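You operate a simulated robot arm through the tools that you are given. There is no shell and no other tool.

You run a simulated robot arm. Do the job below in one go: nothing can be reset, and whatever is moved stays where it is left.

TASK
Brush away the sawdust beside the press bed; park the carriage at GLUE.
Fine: slide the carriage to PRESS first; put the yellow brush back. Set down upright: yellow brush. What is to be rubbed or washed off counts as gone when no trace of it is left.

It is judged by the outcome, as a careful person would: the job done as asked, and still so three seconds after it is handed in. It fails if anything else is knocked over, pushed out of place, dropped, spilled or broken.

THE ROBOT
A 6-joint arm with a fingered hand, fixed in place. Base frame: the origin is at the foot of the arm, x ahead of it, y to its left, z up; the work surface is at about z = 80. Lengths are in cm, angles in degrees, forces in N, time in s.
With the tool pointing down near the work surface it reaches from about 34 to 82 cm from the base axis. Its first joint turns from -166.0 to 166.0 degrees. Payload 4 kg.
The TCP is the grasp point between the finger pads, 2.6 cm short of the fingertips. In the tool frame z runs along the fingers and y along their closing line. Largest opening 13.2 cm; the body of the gripper starts 7.3 cm behind the TCP. The gripper is a hand of 5 fingers: y runs from the thumb to the fingers, the wrist lies at [0, 0, -23.9] in the tool frame, and closing takes about 1.5 s.
Orientation is told as [roll, pitch, yaw] about the base's x, y, z axes, in that order, counted from this pose: with the fingers straight down and closing along the base's y, the tool's x points along the base's -x, its y along +y and its z along -z.

THE INTERFACE
- The arm moves only by the tool move_arm. Its arguments are lists of equal length, an entry for each row: "fingers": the finger opening in cm, from 0 to 13.2; "travel": the shift along the base's x, y, z in cm, a list of three; "dr": the turn, a rotation vector about the base's x, y, z in rad, a list of three. In form: {"fingers": [fingers, ...], "travel": [[tx, ty, tz], ...], "dr": [[ax, ay, az], ...]}. A call has 1 to 20 rows; each row is the pose to reach, as a shift and turn from the pose commanded when the call began. Rows are played at 5 a second. More than 5 cm and 8.6 degrees between two rows, or a gripper value outside its range, and nothing of the call is played. A pose out of reach is approached as far as the arm can. The call stops where the force on the tool passes 90 N (or 10 N more than at its start, if that is more) or the arm is blocked; 0.2 s more then pass. The fingers move at their own pace (about 4.5 cm/s each) and stop on an object; they squeeze with about 30 N. The grip force told is the motor's: it shows also when the fingers shut on nothing. Time passes only in rows, and 0.2 s behind the last, so rows that repeat a pose let the fingers close. The reply holds the time, the measured pose of the TCP, the force on the tool along the base axes, the opening and the grip force, in the units named above and with some noise, with the torque about the TCP (base axes, N m) and any sound that the robot's microphone picked up.
- Cameras (640 x 400 px; columns grow to the right, rows downward): "scene" is fixed at [40.23, 64.75, 156.77]; the picture's right is [-0.92, 0.38, 0.00], its down [0.36, 0.88, -0.32] and it looks along [-0.12, -0.29, -0.95] (base axes); focal length 338 px, centre (320, 200). "wrist" rides on the gripper at [8.4, 0.2, -9.7] in the tool frame; the picture's right is [-0.02, 1.00, 0.00], its down [-0.75, -0.02, -0.66] and it looks along [-0.66, -0.01, 0.75] (tool axes); focal length 270 px, centre (320, 200). There is no depth. A picture from a camera that has moved, and an enlarged one, comes with that camera's place and axes in the base frame and with its lens.
- get_image(camera): a new picture of that camera. No time passes.
- preshape(shape): the hand has 5 fingers and takes this shape, open, in about a second: jaw (thumb against the fingers, like two jaws); tri (thumb and two fingers); tip (a fingertip pinch); poke (one finger out to press); point (the index stretched); flat (the hand flat); cup (the hand cupped); fist (a fist). The gripper value then closes the fingers along that shape, each until it touches; the sizes above hold for jaw. It gives what a move gives, with no picture.
- enlarge(camera, box): a new picture of the part [left, top, right, bottom] of that camera's present view, enlarged. No time passes.
- finish_job(): hands the job in; it is judged then, once.

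Places have to be worked out from the pictures, the camera data and where the tool is seen. Open the gripper and draw the arm clear of the work before you hand the job in, unless the task says otherwise.

The tools are called after "Emit:" as a command line: name --argument value ..., lists and objects as JSON in quotes. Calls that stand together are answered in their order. move_arm: Moves the arm, as the interface text tells. Its arguments: {"type":"object","properties":{"fingers":{"type":"array"},"travel":{"type":"array"},"dr":{"type":"array"}},"required":["fingers","travel","dr"]} The other tools are called the same way: preshape (shape) gives the hand a shape; get_image (camera) takes a picture; enlarge (camera, box) takes an enlarged picture of a part of a camera's view; finish_job () hands the job in.

At the start:

```text
clock: 0.0
position: [24.46, 55.71, 105.86]
ee_rot: [0.0, 0.0, 0.1]
contact_force: [-0.2, 0.3, -0.5]
wrist_torque: [0.02, -0.01, -0.01]
gripper_width: 13.18
finger_force: 0.0
shape: jaw
```

scene: 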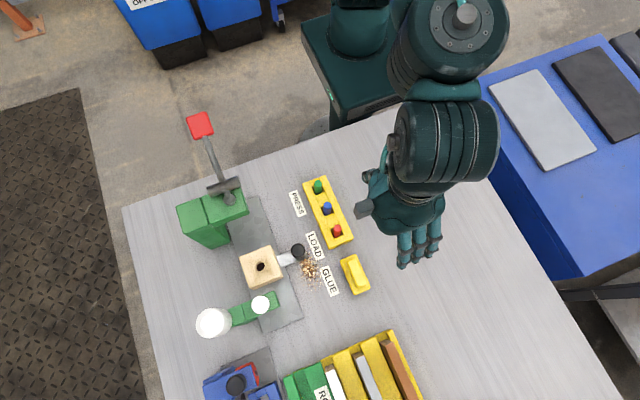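
wrist: 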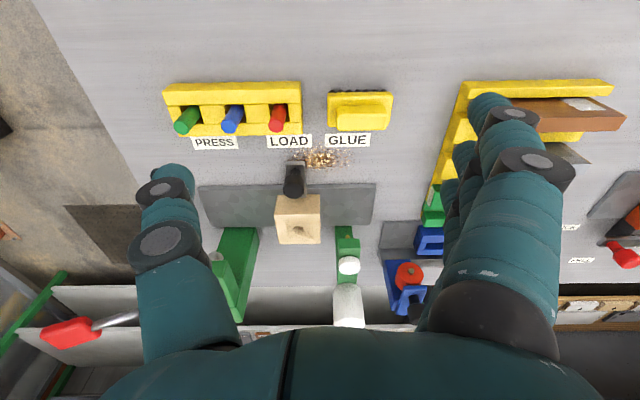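

The pictures show a press bed with a carriage, a pile of sawdust near the GLUE/LOAD labels, and a yellow brush. I'll look closer at the work area before moving.

Emit:
enlarge --camera "scene" --box '[160, 160, 400, 310]'

Emit:
enlarge --camera "wrist" --box '[140, 60, 460, 260]'

Emit:
enlarge --camera "scene" --box '[180, 280, 440, 400]'

```text
2.67 times, centred on (280, 235) of scene
camera zoom: at [40.23, 64.75, 156.77], right [-0.92, 0.38, 0.0], down [0.36, 0.88, -0.32], along [-0.12, -0.29, -0.95], focal length 900 px, centre (427, 107)
```

zoom: 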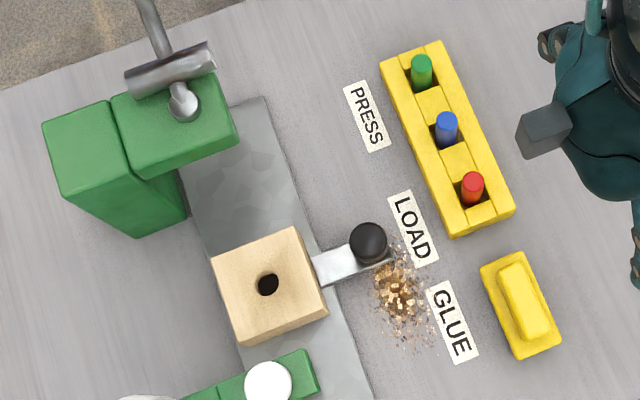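

```text
2.00 times, centred on (300, 160) of wrist
camera zoom: at [16.02, 56.0, 115.49], right [0.02, 1.0, 0.0], down [0.75, -0.02, 0.66], along [0.66, -0.01, -0.75], focal length 541 px, centre (360, 280)
```

zoom: 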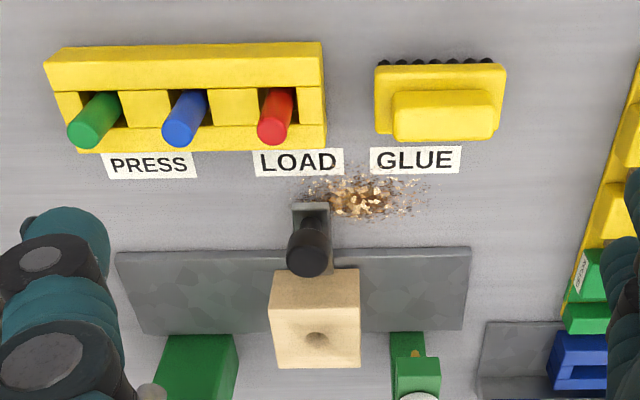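

```text
2.46 times, centred on (310, 340) of scene
camera zoom: at [40.23, 64.75, 156.77], right [-0.92, 0.38, 0.0], down [0.36, 0.88, -0.32], along [-0.12, -0.29, -0.95], focal length 831 px, centre (345, -145)
```

zoom: 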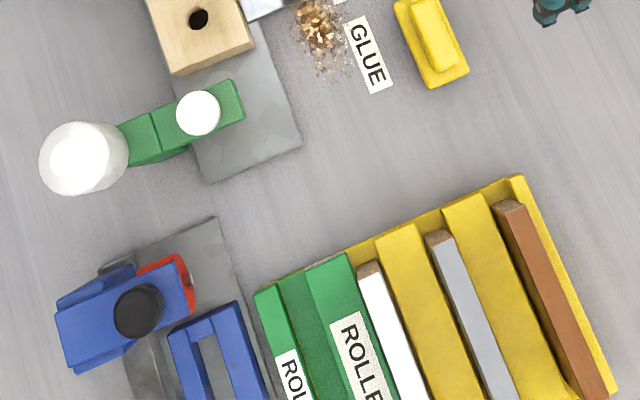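

The carriage (wooden block on the grey bed with a bar and black knob) appears to stand near LOAD. The sawdust is around (38.8, 55.4) and the brush around (29.7, 60.5). I'll zoom further to pin down the knob, the labels, the block and the brush.

Emit:
enlarge --camera "scene" --box '[230, 220, 350, 295]'

Emit:
enlarge --camera "wrist" --box '[180, 140, 400, 277]'

Emit:
enlarge --camera "wrist" --box '[290, 70, 430, 158]'

Emit:
enlarge --camera "scene" --box '[310, 230, 406, 290]'

```text
5.33 times, centred on (290, 258) of scene
camera zoom: at [40.23, 64.75, 156.77], right [-0.92, 0.38, 0.0], down [0.36, 0.88, -0.32], along [-0.12, -0.29, -0.95], focal length 1800 px, centre (480, -107)
```

zoom: 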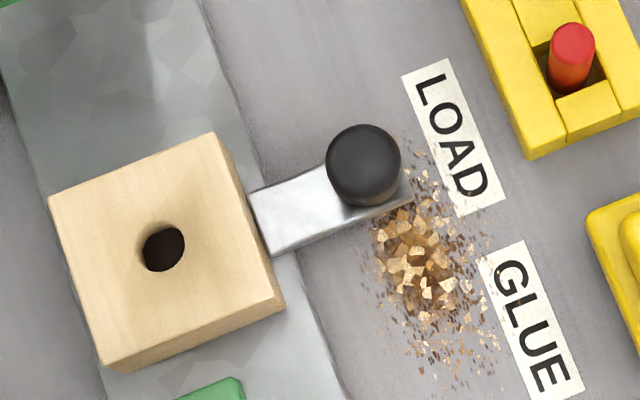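

```text
2.91 times, centred on (290, 208) of wrist
camera zoom: at [16.02, 56.0, 115.49], right [0.02, 1.0, 0.0], down [0.75, -0.02, 0.66], along [0.66, -0.01, -0.75], focal length 786 px, centre (407, 175)
```

zoom: 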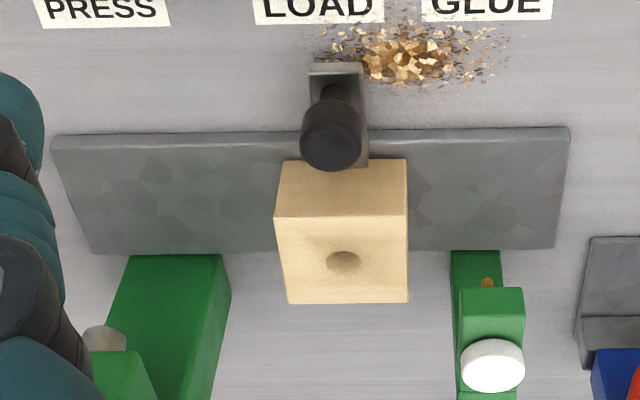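

```text
4.55 times, centred on (360, 114) of wrist
camera zoom: at [16.02, 56.0, 115.49], right [0.02, 1.0, 0.0], down [0.75, -0.02, 0.66], along [0.66, -0.01, -0.75], focal length 1229 px, centre (138, 591)
```

zoom: 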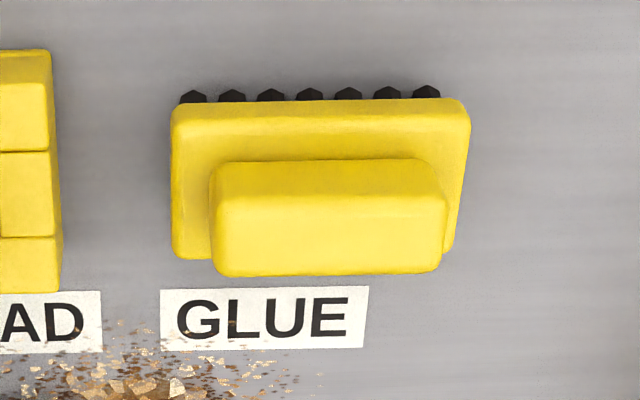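

```text
6.67 times, centred on (358, 260) of scene
camera zoom: at [40.23, 64.75, 156.77], right [-0.92, 0.38, 0.0], down [0.36, 0.88, -0.32], along [-0.12, -0.29, -0.95], focal length 2250 px, centre (67, -200)
```

zoom: 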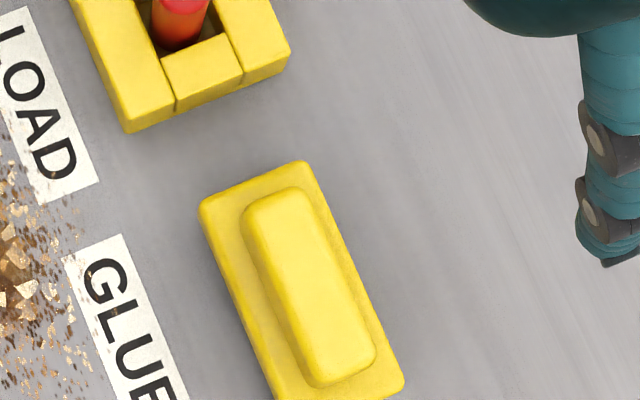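

The knob top is at about (39.6, 51.8, 86.8). The block's near face is at x≈44.7 and its top is at z≈86. The labels are at about y 40 (PRESS), 51 (LOAD) and 59.5 (GLUE). I'll move the open hand above the knob, staying high, and look again.

Emit:
move_arm --fingers '[13.2, 13.2, 13.2, 13.2, 13.2, 13.2]' --travel '[[2.5, -0.65, -1.6], [5.0, -1.3, -3.2], [7.5, -1.95, -4.9], [10.0, -2.6, -6.5], [12.6, -3.25, -8.2], [15.1, -3.9, -9.8]]' --dr '[[0, 0, 0], [0, 0, 0], [0, 0, 0], [0, 0, 0], [0, 0, 0], [0, 0, 0]]'

Emit:
get_image --camera "wrist"

Emit:
get_image --camera "scene"

```text
clock: 1.4
position: [39.59, 51.78, 96.14]
ee_rot: [-0.1, 0.0, 0.0]
contact_force: [1.0, 0.6, -0.1]
wrist_torque: [-0.01, 0.01, -0.01]
gripper_width: 13.17
finger_force: 0.0
shape: jaw
```

```text
taken
camera wrist: at [31.07, 52.1, 105.74], right [0.02, 1.0, 0.0], down [0.75, -0.02, 0.66], along [0.66, -0.01, -0.75], focal length 270 px, centre (320, 200)
```

wrist: 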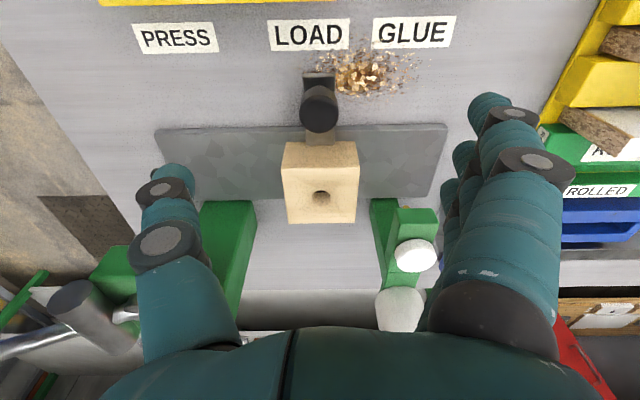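

```text
taken
```

scene: 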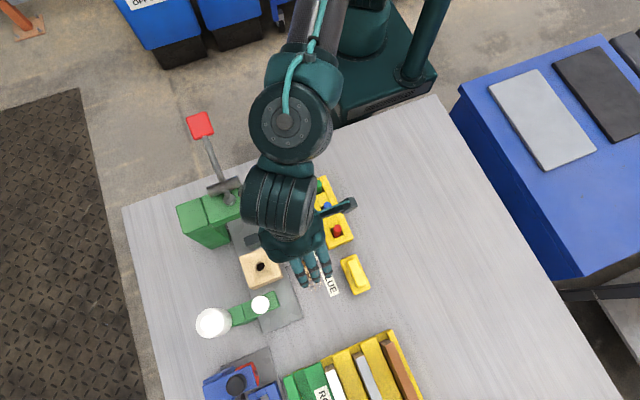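

The knob is now seen at about (39.4, 52.0), and the labels are PRESS y≈40.3, LOAD ≈51.2 and GLUE ≈59.9. I'll lower the open hand around the knob with a small x margin from the block, then check.

Emit:
move_arm --fingers '[13.2, 13.2, 13.2, 13.2, 13.2, 13.2]' --travel '[[-0.4, 0.2, -1.7], [-0.4, 0.2, -3.4], [-0.4, 0.2, -5.1], [-0.4, 0.2, -6.8], [-0.4, 0.2, -8.5], [-0.4, 0.2, -10.2]]' --dr '[[0, 0, 0], [0, 0, 0], [0, 0, 0], [0, 0, 0], [0, 0, 0], [0, 0, 0]]'

Emit:
get_image --camera "wrist"

Emit:
enlarge --camera "scene" --box '[180, 140, 420, 290]'

```text
clock: 2.8
position: [39.39, 52.08, 85.87]
ee_rot: [0.1, -0.1, 0.0]
contact_force: [-0.5, 0.0, 0.3]
wrist_torque: [0.01, 0.0, -0.01]
gripper_width: 13.18
finger_force: 0.1
shape: jaw
```

```text
taken
camera wrist: at [30.83, 52.26, 95.55], right [0.02, 1.0, 0.0], down [0.75, -0.02, 0.66], along [0.66, -0.01, -0.75], focal length 270 px, centre (320, 200)
```

wrist: 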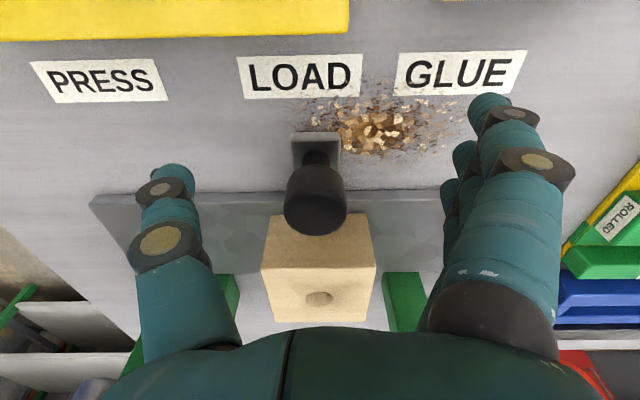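

```text
2.67 times, centred on (300, 215) of scene
camera zoom: at [40.23, 64.75, 156.77], right [-0.92, 0.38, 0.0], down [0.36, 0.88, -0.32], along [-0.12, -0.29, -0.95], focal length 900 px, centre (373, 160)
```

zoom: 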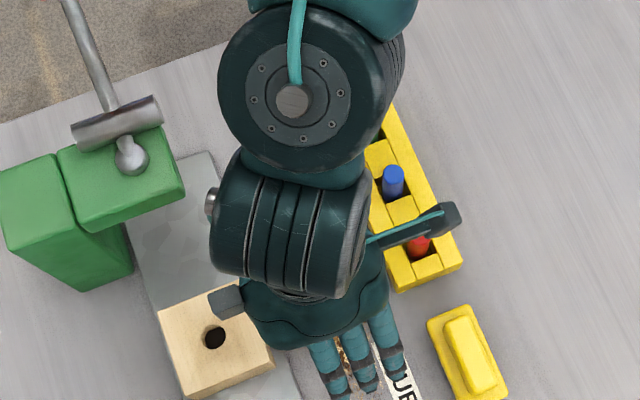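

The hand straddles the knob cleanly. However, the back of the hand sticks out to about x 47 at z 97, and that would come close to the press T-bar at (45.2, 37.4, 98). I'll tilt the hand back about 20° towards the robot before gripping.

Emit:
move_arm --fingers '[13.2, 13.2, 13.2, 13.2]' --travel '[[0, -0.05, 0.6], [-0.1, -0.05, 0.9], [-0.2, -0.05, 1.1], [-0.2, -0.05, 1.1]]' --dr '[[0, -0.12, 0], [0, -0.24, 0], [0, -0.35, 0], [0, -0.35, 0]]'

Emit:
get_image --camera "wrist"

Emit:
enlarge --camera "scene" --box '[180, 140, 420, 290]'

```text
clock: 3.8
position: [38.87, 52.06, 87.09]
ee_rot: [0.0, -20.1, 0.0]
contact_force: [-0.7, -0.2, 0.0]
wrist_torque: [-0.01, -0.03, 0.03]
gripper_width: 13.17
finger_force: 0.1
shape: jaw
```

```text
taken
camera wrist: at [27.65, 52.25, 93.21], right [0.02, 1.0, 0.01], down [0.48, -0.02, 0.88], along [0.88, -0.01, -0.48], focal length 270 px, centre (320, 200)
```

wrist: 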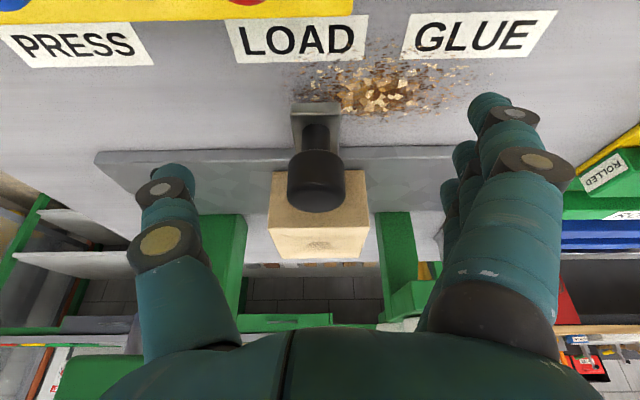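

```text
2.67 times, centred on (300, 215) of scene
camera zoom: at [40.23, 64.75, 156.77], right [-0.92, 0.38, 0.0], down [0.36, 0.88, -0.32], along [-0.12, -0.29, -0.95], focal length 900 px, centre (373, 160)
```

zoom: 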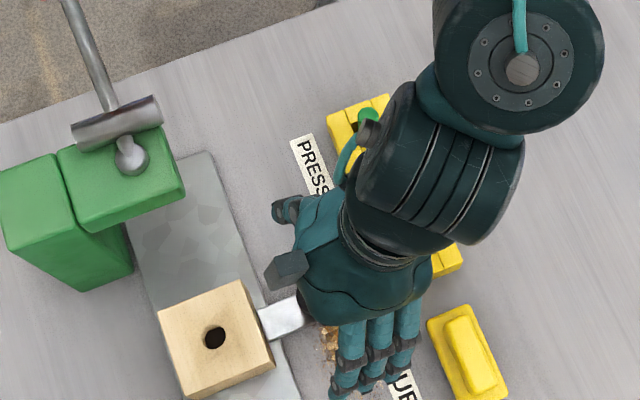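

The tilt is in place and the knob head sits between thumb and fingers, slightly ahead of the grasp point. I'll close on the knob now.

Emit:
move_arm --fingers '[10, 7, 5, 3, 1.5, 1.5, 1.5, 1.5, 1.5]' --travel '[[0, 0, 0], [0, 0, 0], [0, 0, 0], [0, 0, 0], [0, 0, 0], [0, 0, 0], [0, 0, 0], [0, 0, 0], [0, 0, 0]]' --dr '[[0, 0, 0], [0, 0, 0], [0, 0, 0], [0, 0, 0], [0, 0, 0], [0, 0, 0], [0, 0, 0], [0, 0, 0], [0, 0, 0]]'

Emit:
get_image --camera "wrist"

Emit:
enlarge --camera "scene" --box '[180, 140, 420, 290]'

```text
clock: 5.8
position: [38.97, 52.01, 87.0]
ee_rot: [-0.1, -20.0, 0.0]
contact_force: [0.9, -1.2, -0.5]
wrist_torque: [0.13, 0.0, 0.02]
gripper_width: 1.1
finger_force: 25.2
shape: jaw
```

```text
taken
camera wrist: at [27.67, 52.24, 93.19], right [0.02, 1.0, 0.01], down [0.48, -0.02, 0.88], along [0.88, -0.01, -0.48], focal length 270 px, centre (320, 200)
```

wrist: 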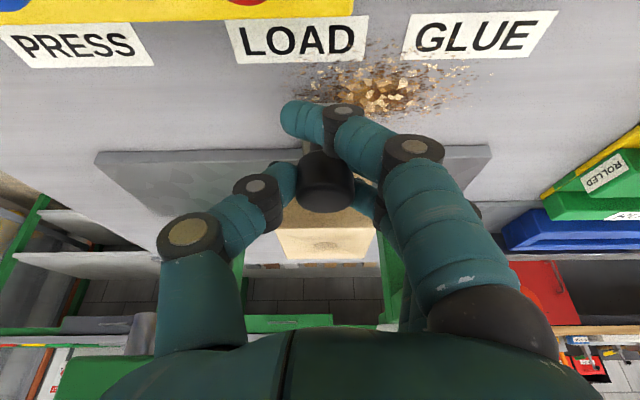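

```text
2.67 times, centred on (300, 215) of scene
camera zoom: at [40.23, 64.75, 156.77], right [-0.92, 0.38, 0.0], down [0.36, 0.88, -0.32], along [-0.12, -0.29, -0.95], focal length 900 px, centre (373, 160)
```

zoom: 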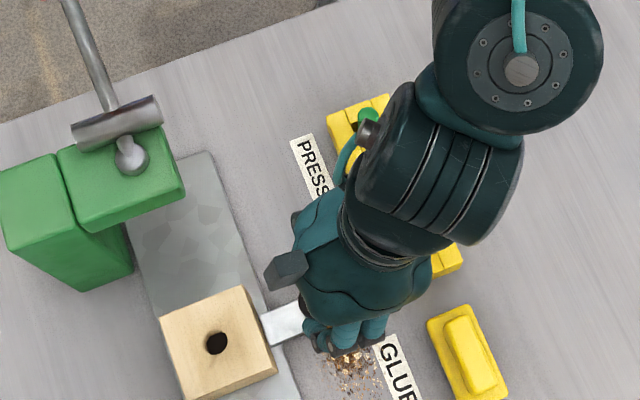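

The hand holds the knob with about 25 N of grip, and the knob sits about 0.3 cm to +y of the TCP. I'll slide the carriage slowly along −y to PRESS.

Emit:
move_arm --fingers '[1.1, 1.1, 1.1, 1.1, 1.1, 1.1, 1.1, 1.1, 1.1, 1.1, 1.1, 1.1, 1.1]' --travel '[[0, -0.5, 0], [0, -1.5, 0], [0, -2.5, 0], [0, -3.5, 0], [0, -4.5, 0], [0, -5.5, 0], [0, -6.5, 0], [0, -7.5, 0], [0, -8.5, 0], [0, -9.5, 0], [0, -10.5, 0], [0, -11.3, 0], [0, -11.8, 0]]' --dr '[[0, 0, 0], [0, 0, 0], [0, 0, 0], [0, 0, 0], [0, 0, 0], [0, 0, 0], [0, 0, 0], [0, 0, 0], [0, 0, 0], [0, 0, 0], [0, 0, 0], [0, 0, 0], [0, 0, 0]]'

Emit:
get_image --camera "wrist"

Emit:
enlarge --camera "scene" --box '[180, 140, 420, 290]'

```text
clock: 8.6
position: [38.91, 40.19, 86.96]
ee_rot: [0.0, -20.0, 0.0]
contact_force: [3.0, 0.0, 8.0]
wrist_torque: [0.3, 0.03, 0.04]
gripper_width: 1.01
finger_force: 29.9
shape: jaw
```

```text
taken
camera wrist: at [27.73, 40.48, 93.06], right [0.02, 1.0, 0.01], down [0.48, -0.02, 0.88], along [0.88, -0.01, -0.48], focal length 270 px, centre (320, 200)
```

wrist: 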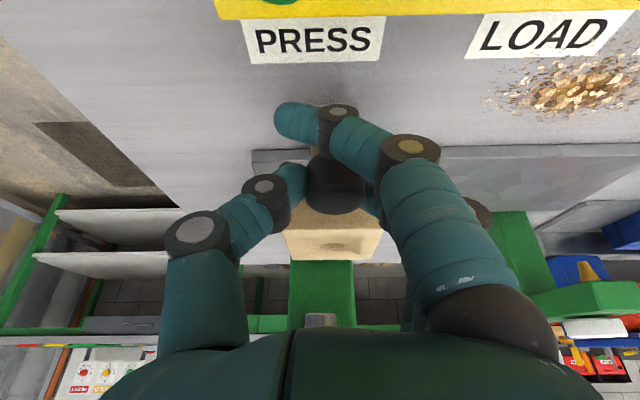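

```text
2.67 times, centred on (300, 215) of scene
camera zoom: at [40.23, 64.75, 156.77], right [-0.92, 0.38, 0.0], down [0.36, 0.88, -0.32], along [-0.12, -0.29, -0.95], focal length 900 px, centre (373, 160)
```

zoom: 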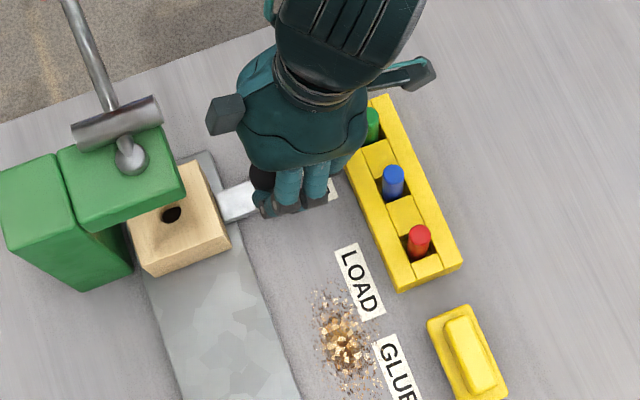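

The knob now reads y≈41.1, while the PRESS label and press centre are both at about 40.1. I'll push another 1 cm gently and check.

Emit:
move_arm --fingers '[1.0, 1.0, 1.0, 1.0]' --travel '[[0, -0.3, 0], [0, -0.6, 0], [0, -0.9, 0], [0, -1.0, 0]]' --dr '[[0, 0, 0], [0, 0, 0], [0, 0, 0], [0, 0, 0]]'

Emit:
get_image --camera "wrist"

Emit:
enlarge --camera "scene" --box '[180, 140, 420, 290]'

```text
clock: 9.6
position: [38.96, 39.22, 86.86]
ee_rot: [-0.1, -19.9, 0.0]
contact_force: [5.6, 2.2, -4.9]
wrist_torque: [0.26, -0.06, -0.09]
gripper_width: 0.9
finger_force: 30.0
shape: jaw
```

```text
taken
camera wrist: at [27.65, 39.44, 93.02], right [0.02, 1.0, 0.01], down [0.48, -0.01, 0.88], along [0.88, -0.01, -0.48], focal length 270 px, centre (320, 200)
```

wrist: 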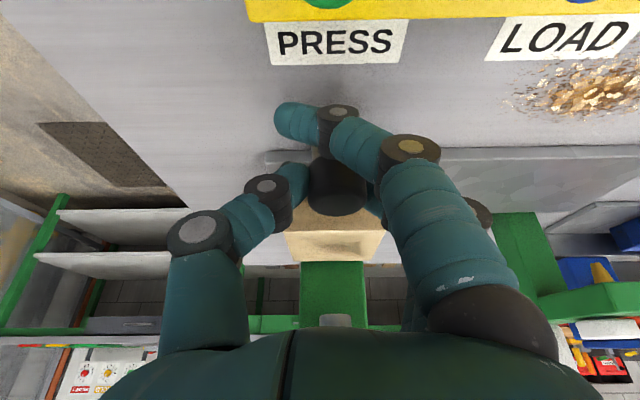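

```text
2.67 times, centred on (300, 215) of scene
camera zoom: at [40.23, 64.75, 156.77], right [-0.92, 0.38, 0.0], down [0.36, 0.88, -0.32], along [-0.12, -0.29, -0.95], focal length 900 px, centre (373, 160)
```

zoom: 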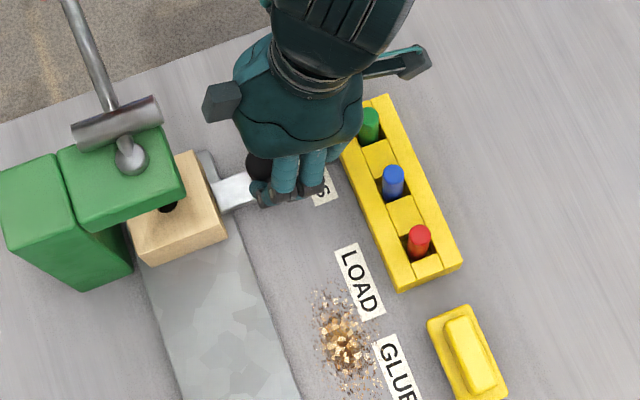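

The knob, the PRESS label and the press centre now all read y≈40.1, so the carriage is at PRESS. I'll open the hand and check that the carriage stays put.

Emit:
move_arm --fingers '[3, 5, 7, 9, 9, 9]' --travel '[[0, 0, 0], [0, 0, 0], [0, 0, 0], [0, 0, 0], [0, 0, 0], [0, 0, 0]]' --dr '[[0, 0, 0], [0, 0, 0], [0, 0, 0], [0, 0, 0], [0, 0, 0], [0, 0, 0]]'

Emit:
get_image --camera "wrist"

```text
clock: 11.0
position: [39.01, 39.17, 86.97]
ee_rot: [-0.1, -20.0, 0.0]
contact_force: [0.6, 0.3, -0.8]
wrist_torque: [0.02, -0.03, -0.01]
gripper_width: 8.92
finger_force: 0.1
shape: jaw
```

```text
taken
camera wrist: at [27.65, 39.46, 93.07], right [0.02, 1.0, 0.01], down [0.48, -0.02, 0.88], along [0.88, -0.01, -0.48], focal length 270 px, centre (320, 200)
```

wrist: 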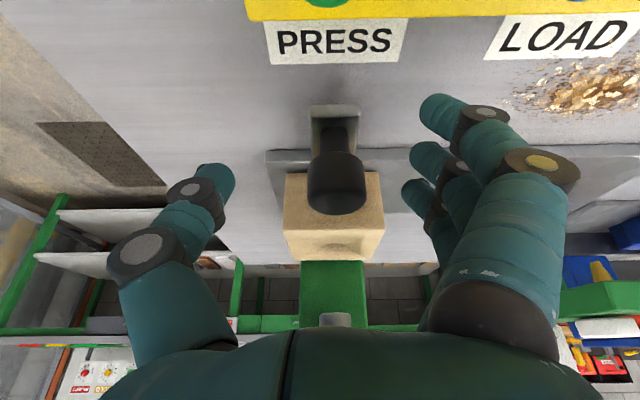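

The carriage rests at PRESS with the bar, label and press all in line. I'll withdraw along the tool axis, level the hand, and move above the brush at about (30.2, 60.6).

Emit:
move_arm --fingers '[11, 13.2, 13.2, 13.2, 13.2, 13.2, 13.2, 13.2, 13.2, 13.2]' --travel '[[-0.9, 0, 2.5], [-1.8, 0, 5.0], [-2.7, 0, 7.5], [-3.6, 2, 9.5], [-4.5, 5, 10.5], [-5.4, 8.5, 11], [-6.3, 12, 11], [-7.2, 15.5, 11], [-8, 18.5, 11], [-8.7, 21.4, 11]]' --dr '[[0, 0, 0], [0, 0, 0], [0, 0, 0], [0, 0.12, 0], [0, 0.24, 0], [0, 0.35, 0], [0, 0.35, 0], [0, 0.35, 0], [0, 0.35, 0], [0, 0.35, 0]]'

Emit:
get_image --camera "wrist"

Emit:
get_image --camera "scene"

```text
clock: 13.2
position: [30.47, 60.61, 98.06]
ee_rot: [0.1, -0.1, 0.0]
contact_force: [-0.3, 0.6, 0.5]
wrist_torque: [0.0, -0.01, 0.04]
gripper_width: 13.16
finger_force: 0.2
shape: jaw
```

```text
taken
camera wrist: at [21.98, 60.95, 107.68], right [0.02, 1.0, 0.0], down [0.75, -0.02, 0.66], along [0.66, -0.01, -0.75], focal length 270 px, centre (320, 200)
```

wrist: 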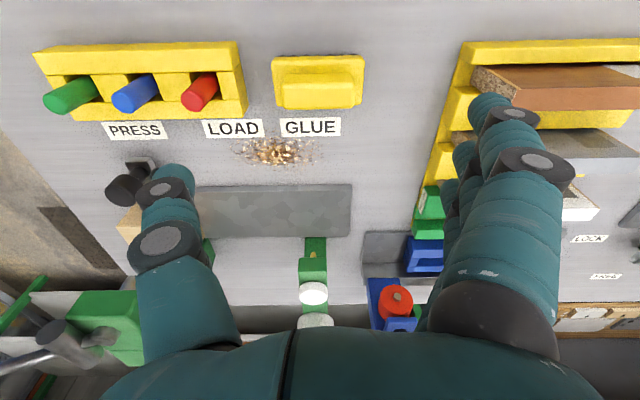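

```text
taken
```

scene: 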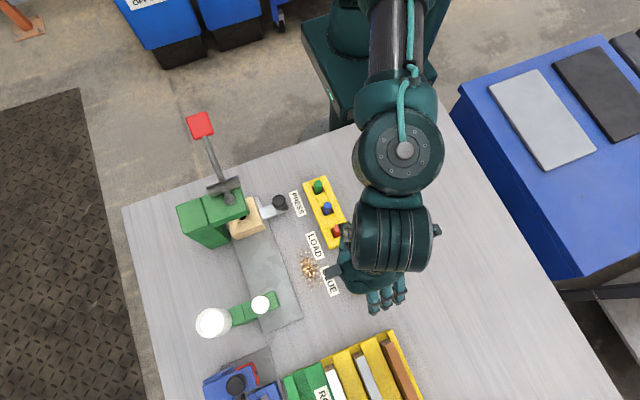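

I'm above the brush with the hand level. I'll enlarge the wrist view to refine the brush's position and heights before yawing.

Emit:
enlarge --camera "wrist" --box '[250, 40, 390, 127]'

```text
4.57 times, centred on (320, 84) of wrist
camera zoom: at [21.98, 60.95, 107.68], right [0.02, 1.0, 0.0], down [0.75, -0.02, 0.66], along [0.66, -0.01, -0.75], focal length 1236 px, centre (320, 733)
```

zoom: 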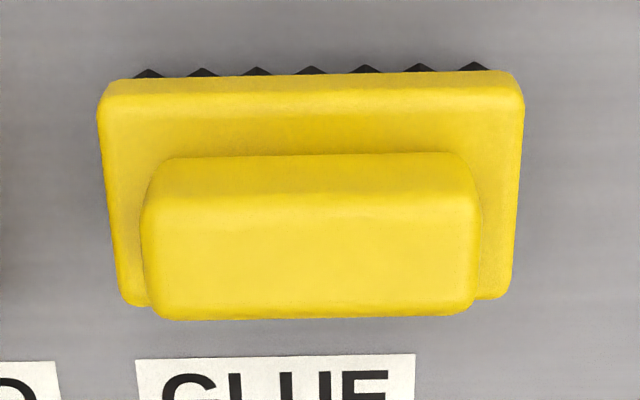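

The brush handle ridge is centred at about (30.2, 60.8) with its top at z≈85.5, 2.1 wide and 5.8 long. The block under it spans z 81.6–83.5 and is about 3.6 × 7.7. I'll yaw the hand +90° up here so it can grip the block across x.

Emit:
move_arm --fingers '[13.2, 13.2, 13.2, 13.2, 13.2, 13.2, 13.2, 13.2, 13.2, 13.2, 13.2, 13.2]' --travel '[[0, 0, 0], [0, 0, 0], [0, 0, 0], [0, 0, 0], [0, 0, 0], [0, 0, 0], [0, 0, 0], [0, 0, 0], [0, 0, 0], [0, 0, 0], [0, 0.2, 0], [0, 0.2, 0]]' --dr '[[0, 0, 0.1428], [0, 0, 0.2856], [0, 0, 0.4284], [0, 0, 0.5712], [0, 0, 0.714], [0, 0, 0.8568], [0, 0, 0.9996], [0, 0, 1.1424], [0, 0, 1.2852], [0, 0, 1.428], [0, 0, 1.5708], [0, 0, 1.5708]]'

Emit:
get_image --camera "wrist"

Emit:
get_image --camera "scene"

```text
clock: 15.8
position: [30.36, 60.69, 97.75]
ee_rot: [0.0, 0.1, 90.1]
contact_force: [-0.7, -0.2, -0.1]
wrist_torque: [0.01, 0.0, 0.04]
gripper_width: 13.15
finger_force: 0.1
shape: jaw
```

```text
taken
camera wrist: at [30.12, 52.4, 107.44], right [-1.0, 0.02, 0.0], down [0.01, 0.75, 0.66], along [0.01, 0.66, -0.75], focal length 270 px, centre (320, 200)
```

wrist: 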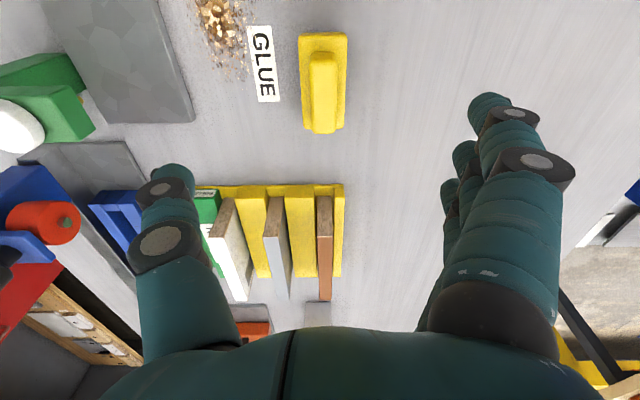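

```text
taken
```

scene: 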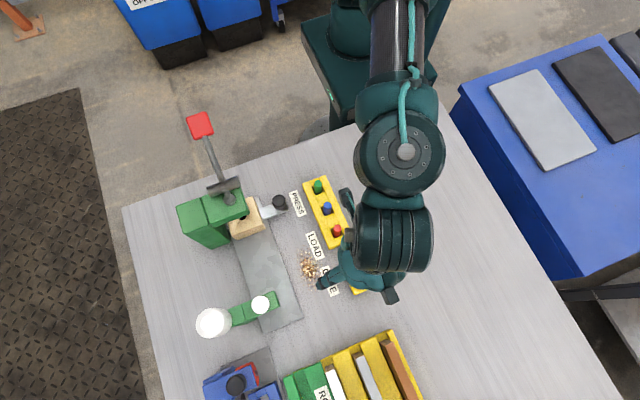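

The brush lies straight between thumb and fingers, centred at about (30.1, 60.65). I'll descend partway and check.

Emit:
move_arm --fingers '[13.2, 13.2, 13.2, 13.2]' --travel '[[-0.15, -0.1, -3], [-0.15, -0.1, -6], [-0.15, -0.1, -9], [-0.15, -0.1, -10]]' --dr '[[0, 0, 0], [0, 0, 0], [0, 0, 0], [0, 0, 0]]'

Emit:
get_image --camera "wrist"

```text
clock: 16.8
position: [30.14, 60.63, 87.95]
ee_rot: [0.0, 0.0, 90.0]
contact_force: [-0.1, -0.5, -0.1]
wrist_torque: [-0.01, -0.02, -0.04]
gripper_width: 13.19
finger_force: 0.0
shape: jaw
```

```text
taken
camera wrist: at [29.98, 52.4, 97.6], right [-1.0, 0.02, 0.0], down [0.02, 0.75, 0.66], along [0.01, 0.66, -0.75], focal length 270 px, centre (320, 200)
```

wrist: 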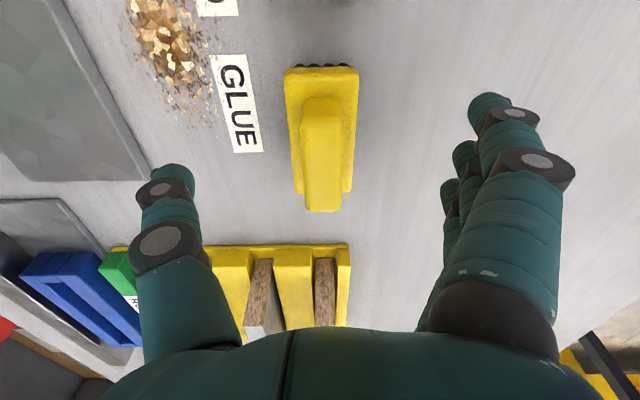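

The brush is centred between the digits. I'll descend to z≈84.4 and close onto the block sides.

Emit:
move_arm --fingers '[13.2, 13.2, 13.2, 10, 7, 5, 4, 3, 2.5, 2.5, 2.5, 2.5]' --travel '[[0, 0, -1.5], [0, 0, -3.0], [0, 0, -3.5], [0, 0, -3.5], [0, 0, -3.5], [0, 0, -3.5], [0, 0, -3.5], [0, 0, -3.5], [0, 0, -3.5], [0, 0, -3.5], [0, 0, -3.5], [0, 0, -3.5]]' --dr '[[0, 0, 0], [0, 0, 0], [0, 0, 0], [0, 0, 0], [0, 0, 0], [0, 0, 0], [0, 0, 0], [0, 0, 0], [0, 0, 0], [0, 0, 0], [0, 0, 0], [0, 0, 0]]'

Emit:
get_image --camera "wrist"

Emit:
enlarge --camera "scene" --box '[260, 210, 420, 310]'

```text
clock: 19.4
position: [30.21, 60.72, 84.42]
ee_rot: [0.0, 0.0, 90.1]
contact_force: [1.4, 0.2, 0.5]
wrist_torque: [0.0, 0.02, -0.04]
gripper_width: 3.38
finger_force: 29.6
shape: jaw
```

```text
taken
camera wrist: at [29.93, 52.24, 94.03], right [-1.0, 0.02, 0.0], down [0.02, 0.75, 0.66], along [0.01, 0.66, -0.75], focal length 270 px, centre (320, 200)
```

wrist: 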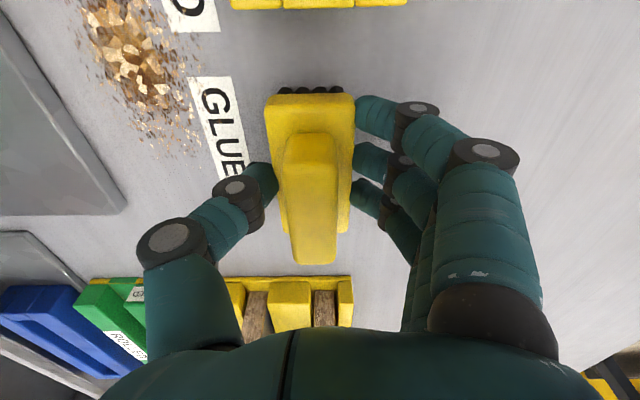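

```text
4.00 times, centred on (340, 260) of scene
camera zoom: at [40.23, 64.75, 156.77], right [-0.92, 0.38, 0.0], down [0.36, 0.88, -0.32], along [-0.12, -0.29, -0.95], focal length 1350 px, centre (240, -40)
```

zoom: 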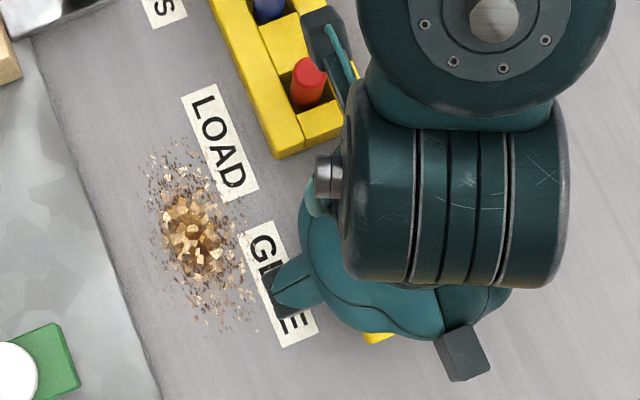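

The brush is gripped (opening 3.4, about 30 N) and shifted about 0.45 cm toward the thumb when the fingers closed. I note its home as TCP ≈ (29.65, 60.66, 84.46) at yaw 90. I'll lift it and check that it's held level.

Emit:
move_arm --fingers '[2.5, 2.5, 2.5, 2.5, 2.5]' --travel '[[0, 0, 1], [0, 0, 2.5], [0, 0, 4.5], [0, 0, 6], [0, 0, 6]]' --dr '[[0, 0, 0], [0, 0, 0], [0, 0, 0], [0, 0, 0], [0, 0, 0]]'

Emit:
get_image --camera "wrist"

Emit:
enlarge --camera "scene" --box '[260, 210, 420, 310]'

```text
clock: 20.6
position: [30.2, 60.57, 90.49]
ee_rot: [0.0, 0.0, 90.0]
contact_force: [0.4, -0.3, -0.7]
wrist_torque: [0.01, 0.0, -0.01]
gripper_width: 3.41
finger_force: 29.9
shape: jaw
```

```text
taken
camera wrist: at [29.99, 52.33, 100.08], right [-1.0, 0.02, 0.0], down [0.02, 0.75, 0.66], along [0.01, 0.66, -0.75], focal length 270 px, centre (320, 200)
```

wrist: 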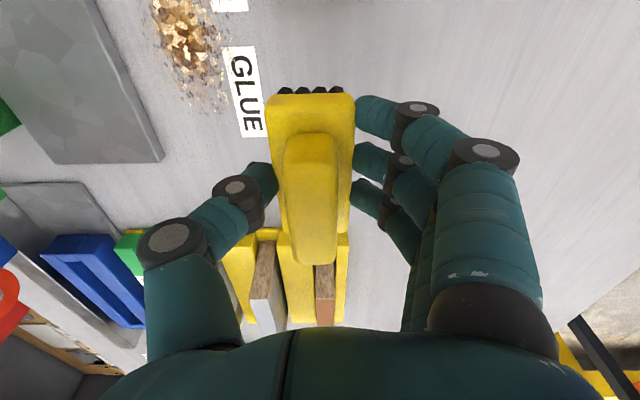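

```text
4.00 times, centred on (340, 260) of scene
camera zoom: at [40.23, 64.75, 156.77], right [-0.92, 0.38, 0.0], down [0.36, 0.88, -0.32], along [-0.12, -0.29, -0.95], focal length 1350 px, centre (240, -40)
```

zoom: 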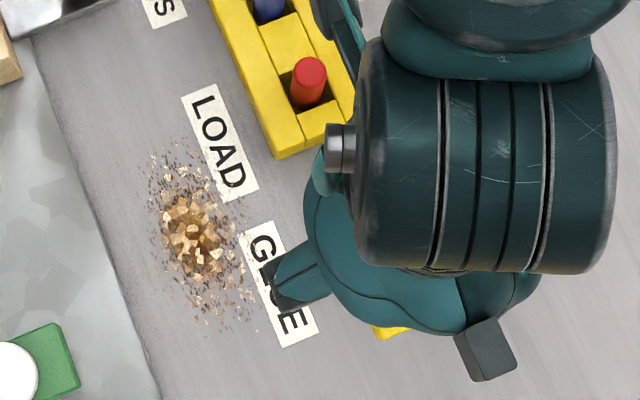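

The brush is held firmly in the same pose. I'll yaw back to 0, which puts the brush's long side along x, while carrying it above the −y end of the sawdust.

Emit:
move_arm --fingers '[2.5, 2.5, 2.5, 2.5, 2.5, 2.5, 2.5, 2.5, 2.5, 2.5, 2.5, 2.5]' --travel '[[0.7, -0.9, 0], [1.5, -1.8, 0], [2.2, -2.6, 0], [2.9, -3.5, 0], [3.7, -4.4, 0], [4.4, -5.3, 0], [5.2, -6.1, 0], [5.9, -7.0, 0], [6.6, -7.9, 0], [7.4, -8.8, 0], [8.1, -9.6, 0], [8.1, -9.6, 0]]' --dr '[[0, 0, -0.1428], [0, 0, -0.2856], [0, 0, -0.4284], [0, 0, -0.5712], [0, 0, -0.714], [0, 0, -0.8568], [0, 0, -0.9996], [0, 0, -1.1424], [0, 0, -1.2852], [0, 0, -1.428], [0, 0, -1.5708], [0, 0, -1.5708]]'

Emit:
get_image --camera "wrist"

Emit:
get_image --camera "scene"

```text
clock: 23.2
position: [37.98, 51.3, 90.64]
ee_rot: [0.0, -0.1, -0.2]
contact_force: [0.1, 0.1, -1.2]
wrist_torque: [0.03, 0.0, -0.04]
gripper_width: 3.42
finger_force: 30.5
shape: jaw
```

```text
taken
camera wrist: at [29.6, 51.52, 100.18], right [0.02, 1.0, 0.0], down [0.75, -0.02, 0.66], along [0.66, -0.01, -0.75], focal length 270 px, centre (320, 200)
```

wrist: 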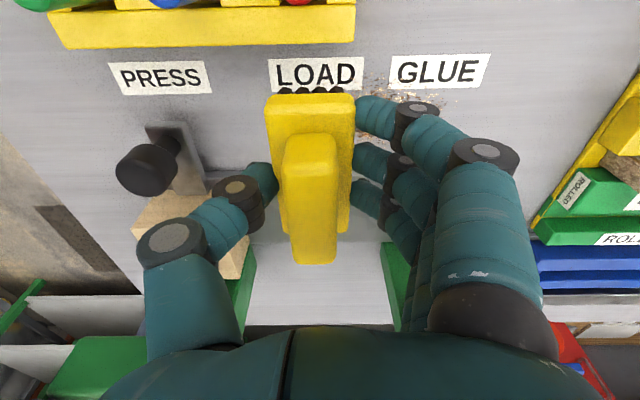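

```text
taken
```

scene: 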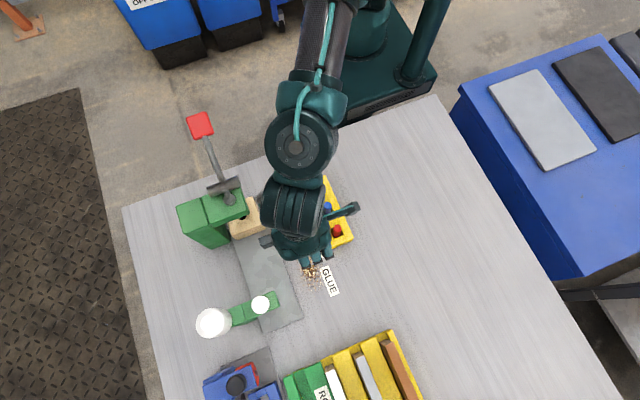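

The brush is now crosswise over the −y end of the pile. I'll lower it to the tabletop with light pressure and read the force.

Emit:
move_arm --fingers '[2.5, 2.5, 2.5, 2.5, 2.5]' --travel '[[0, -0.3, -2], [0, -0.3, -4], [0, -0.3, -5.5], [0, -0.3, -6.0], [0, -0.3, -6.2]]' --dr '[[0, 0, 0], [0, 0, 0], [0, 0, 0], [0, 0, 0], [0, 0, 0]]'

Emit:
get_image --camera "wrist"

```text
clock: 24.4
position: [38.29, 50.7, 84.35]
ee_rot: [0.0, 0.0, 0.1]
contact_force: [-0.6, -2.1, 5.4]
wrist_torque: [0.06, 0.03, 0.04]
gripper_width: 3.44
finger_force: 30.4
shape: jaw
```

```text
taken
camera wrist: at [29.8, 51.02, 93.97], right [0.02, 1.0, 0.0], down [0.75, -0.02, 0.66], along [0.66, -0.01, -0.75], focal length 270 px, centre (320, 200)
```

wrist: 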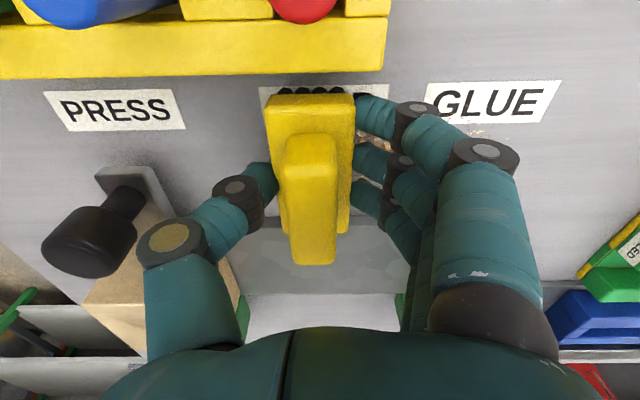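

Contact is about 5 N. I'll stroke the brush across the pile toward +y and back.

Emit:
move_arm --fingers '[2.5, 2.5, 2.5, 2.5, 2.5, 2.5, 2.5, 2.5, 2.5, 2.5, 2.5, 2.5, 2.5, 2.5, 2.5, 2.5]' --travel '[[0, 1.4, 0], [0, 2.8, 0], [0, 4.2, 0], [0, 5.6, 0], [0, 7.0, 0], [0, 8.4, 0], [0, 9.8, 0], [0, 11.2, 0], [0, 9.8, 0], [0, 8.4, 0], [0, 7.0, 0], [0, 5.6, 0], [0, 4.2, 0], [0, 2.8, 0], [0, 1.4, 0], [0, 0, 0]]' --dr '[[0, 0, 0], [0, 0, 0], [0, 0, 0], [0, 0, 0], [0, 0, 0], [0, 0, 0], [0, 0, 0], [0, 0, 0], [0, 0, 0], [0, 0, 0], [0, 0, 0], [0, 0, 0], [0, 0, 0], [0, 0, 0], [0, 0, 0], [0, 0, 0]]'

Emit:
get_image --camera "wrist"

Emit:
enlarge --camera "scene" --box '[230, 210, 390, 310]'

```text
clock: 27.8
position: [38.18, 50.36, 84.26]
ee_rot: [-0.1, 0.0, 0.0]
contact_force: [-0.4, 1.7, 4.5]
wrist_torque: [0.05, 0.02, -0.01]
gripper_width: 3.53
finger_force: 29.5
shape: jaw
```

```text
taken
camera wrist: at [29.79, 50.7, 93.93], right [0.02, 1.0, 0.0], down [0.75, -0.02, 0.66], along [0.66, -0.01, -0.75], focal length 270 px, centre (320, 200)
```

wrist: 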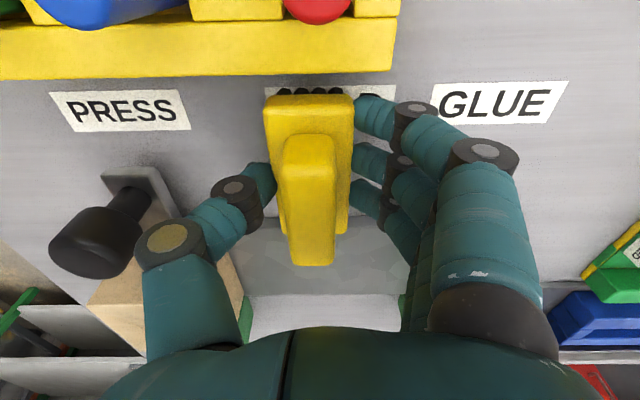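

```text
4.00 times, centred on (310, 260) of scene
camera zoom: at [40.23, 64.75, 156.77], right [-0.92, 0.38, 0.0], down [0.36, 0.88, -0.32], along [-0.12, -0.29, -0.95], focal length 1350 px, centre (360, -40)
```

zoom: 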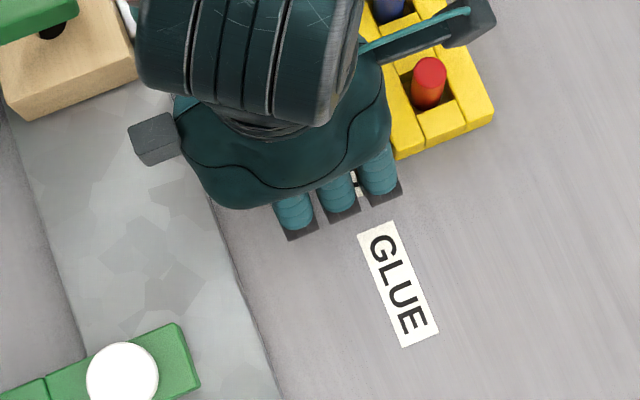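

The sawdust looks gone wherever it is visible. I'll make one more full stroke to +y, then lift the brush so I can inspect the area under it.

Emit:
move_arm --fingers '[2.5, 2.5, 2.5, 2.5, 2.5, 2.5, 2.5, 2.5, 2.5, 2.5, 2.5]' --travel '[[0, 1.4, 0], [0, 2.8, 0], [0, 4.2, 0], [0, 5.6, 0], [0, 7.0, 0], [0, 8.4, 0], [0, 9.8, 0], [0, 11.2, 0], [0, 11.2, 2], [0, 11.2, 4], [0, 11.2, 6.2]]' --dr '[[0, 0, 0], [0, 0, 0], [0, 0, 0], [0, 0, 0], [0, 0, 0], [0, 0, 0], [0, 0, 0], [0, 0, 0], [0, 0, 0], [0, 0, 0], [0, 0, 0]]'

Emit:
get_image --camera "wrist"

Emit:
enlarge --camera "scene" --box '[230, 210, 390, 310]'

```text
clock: 30.2
position: [38.26, 61.87, 90.44]
ee_rot: [0.0, 0.1, 0.0]
contact_force: [-0.4, 0.0, -1.1]
wrist_torque: [0.04, 0.0, -0.01]
gripper_width: 3.54
finger_force: 29.9
shape: jaw
```

```text
taken
camera wrist: at [29.78, 62.2, 100.03], right [0.02, 1.0, 0.0], down [0.75, -0.02, 0.66], along [0.66, -0.01, -0.75], focal length 270 px, centre (320, 200)
```

wrist: 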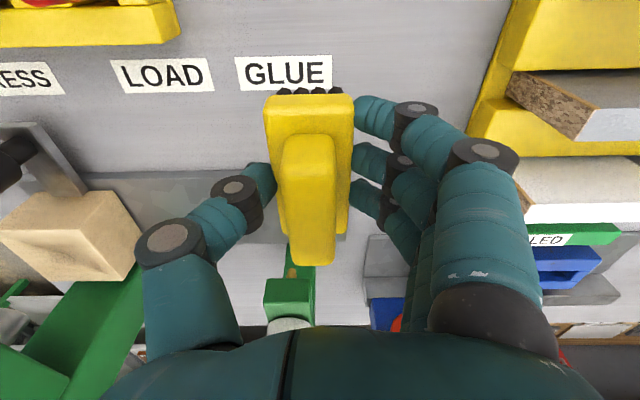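

```text
4.00 times, centred on (310, 260) of scene
camera zoom: at [40.23, 64.75, 156.77], right [-0.92, 0.38, 0.0], down [0.36, 0.88, -0.32], along [-0.12, -0.29, -0.95], focal length 1350 px, centre (360, -40)
```

zoom: 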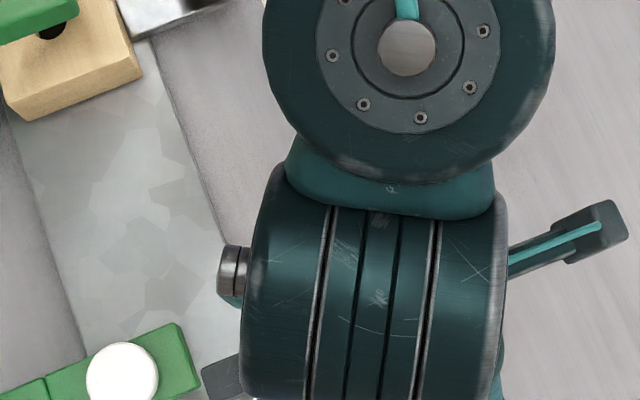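

The bench between LOAD and GLUE looks clean in the wrist view. I'll carry the brush back toward its home, yawing +90° on the way.

Emit:
move_arm --fingers '[2.5, 2.5, 2.5, 2.5, 2.5, 2.5, 2.5, 2.5, 2.5, 2.5, 2.5, 2.5]' --travel '[[-0.8, -0.1, 0], [-1.6, -0.2, 0], [-2.4, -0.35, 0], [-3.2, -0.5, 0], [-4.0, -0.6, 0], [-4.8, -0.7, 0], [-5.6, -0.85, 0], [-6.3, -1.0, 0], [-7.1, -1.1, 0], [-7.9, -1.2, 0], [-8.57, -1.3, 0], [-8.57, -1.3, 0]]' --dr '[[0, 0, 0.1428], [0, 0, 0.2856], [0, 0, 0.4284], [0, 0, 0.5712], [0, 0, 0.714], [0, 0, 0.8568], [0, 0, 0.9996], [0, 0, 1.1424], [0, 0, 1.2852], [0, 0, 1.428], [0, 0, 1.5708], [0, 0, 1.5708]]'

Emit:
get_image --camera "wrist"

Emit:
enlarge --camera "scene" --box '[230, 210, 390, 310]'

```text
clock: 32.8
position: [29.7, 60.65, 90.41]
ee_rot: [0.0, 0.0, 90.1]
contact_force: [-0.8, 0.7, -0.6]
wrist_torque: [0.02, 0.01, -0.05]
gripper_width: 3.52
finger_force: 29.7
shape: jaw
```

```text
taken
camera wrist: at [29.5, 52.32, 100.09], right [-1.0, 0.02, 0.0], down [0.01, 0.75, 0.66], along [0.01, 0.66, -0.75], focal length 270 px, centre (320, 200)
```

wrist: 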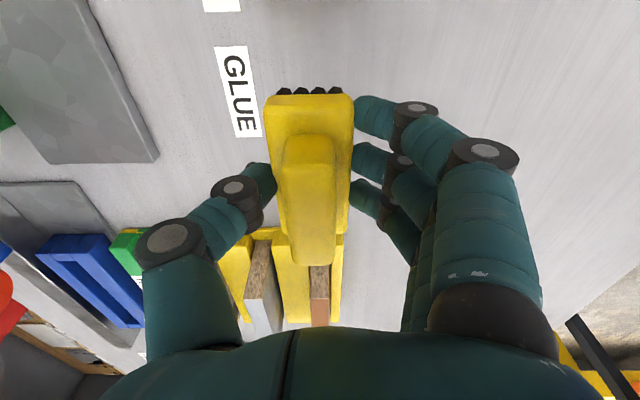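

```text
4.00 times, centred on (310, 260) of scene
camera zoom: at [40.23, 64.75, 156.77], right [-0.92, 0.38, 0.0], down [0.36, 0.88, -0.32], along [-0.12, -0.29, -0.95], focal length 1350 px, centre (360, -40)
```

zoom: 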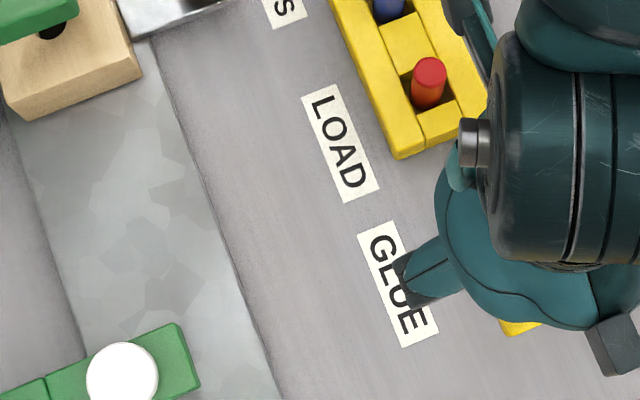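

The bench beside the bed looks clean. I'll check it closely for traces before setting the brush down.

Emit:
enlarge --camera "scene" --box '[270, 225, 350, 275]'

Emit:
enlarge --camera "scene" --box '[270, 255, 350, 305]'

```text
8.00 times, centred on (310, 250) of scene
camera zoom: at [40.23, 64.75, 156.77], right [-0.92, 0.38, 0.0], down [0.36, 0.88, -0.32], along [-0.12, -0.29, -0.95], focal length 2700 px, centre (400, -200)
```

zoom: 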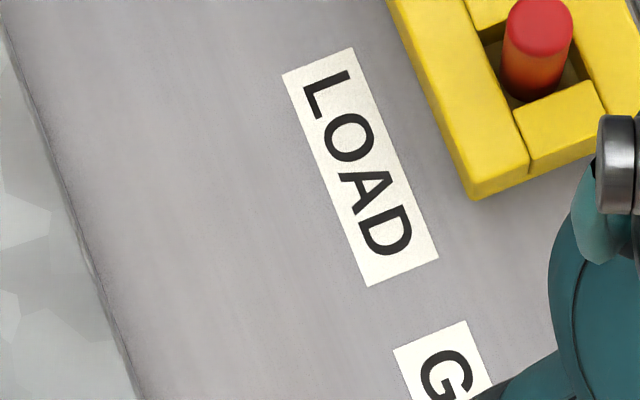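

```text
8.00 times, centred on (310, 280) of scene
camera zoom: at [40.23, 64.75, 156.77], right [-0.92, 0.38, 0.0], down [0.36, 0.88, -0.32], along [-0.12, -0.29, -0.95], focal length 2700 px, centre (400, -440)
```

zoom: 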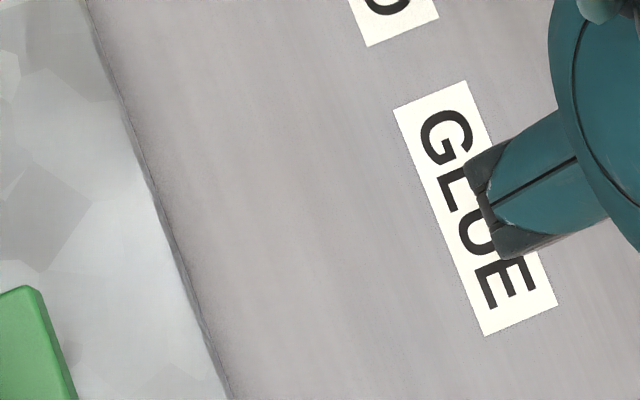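

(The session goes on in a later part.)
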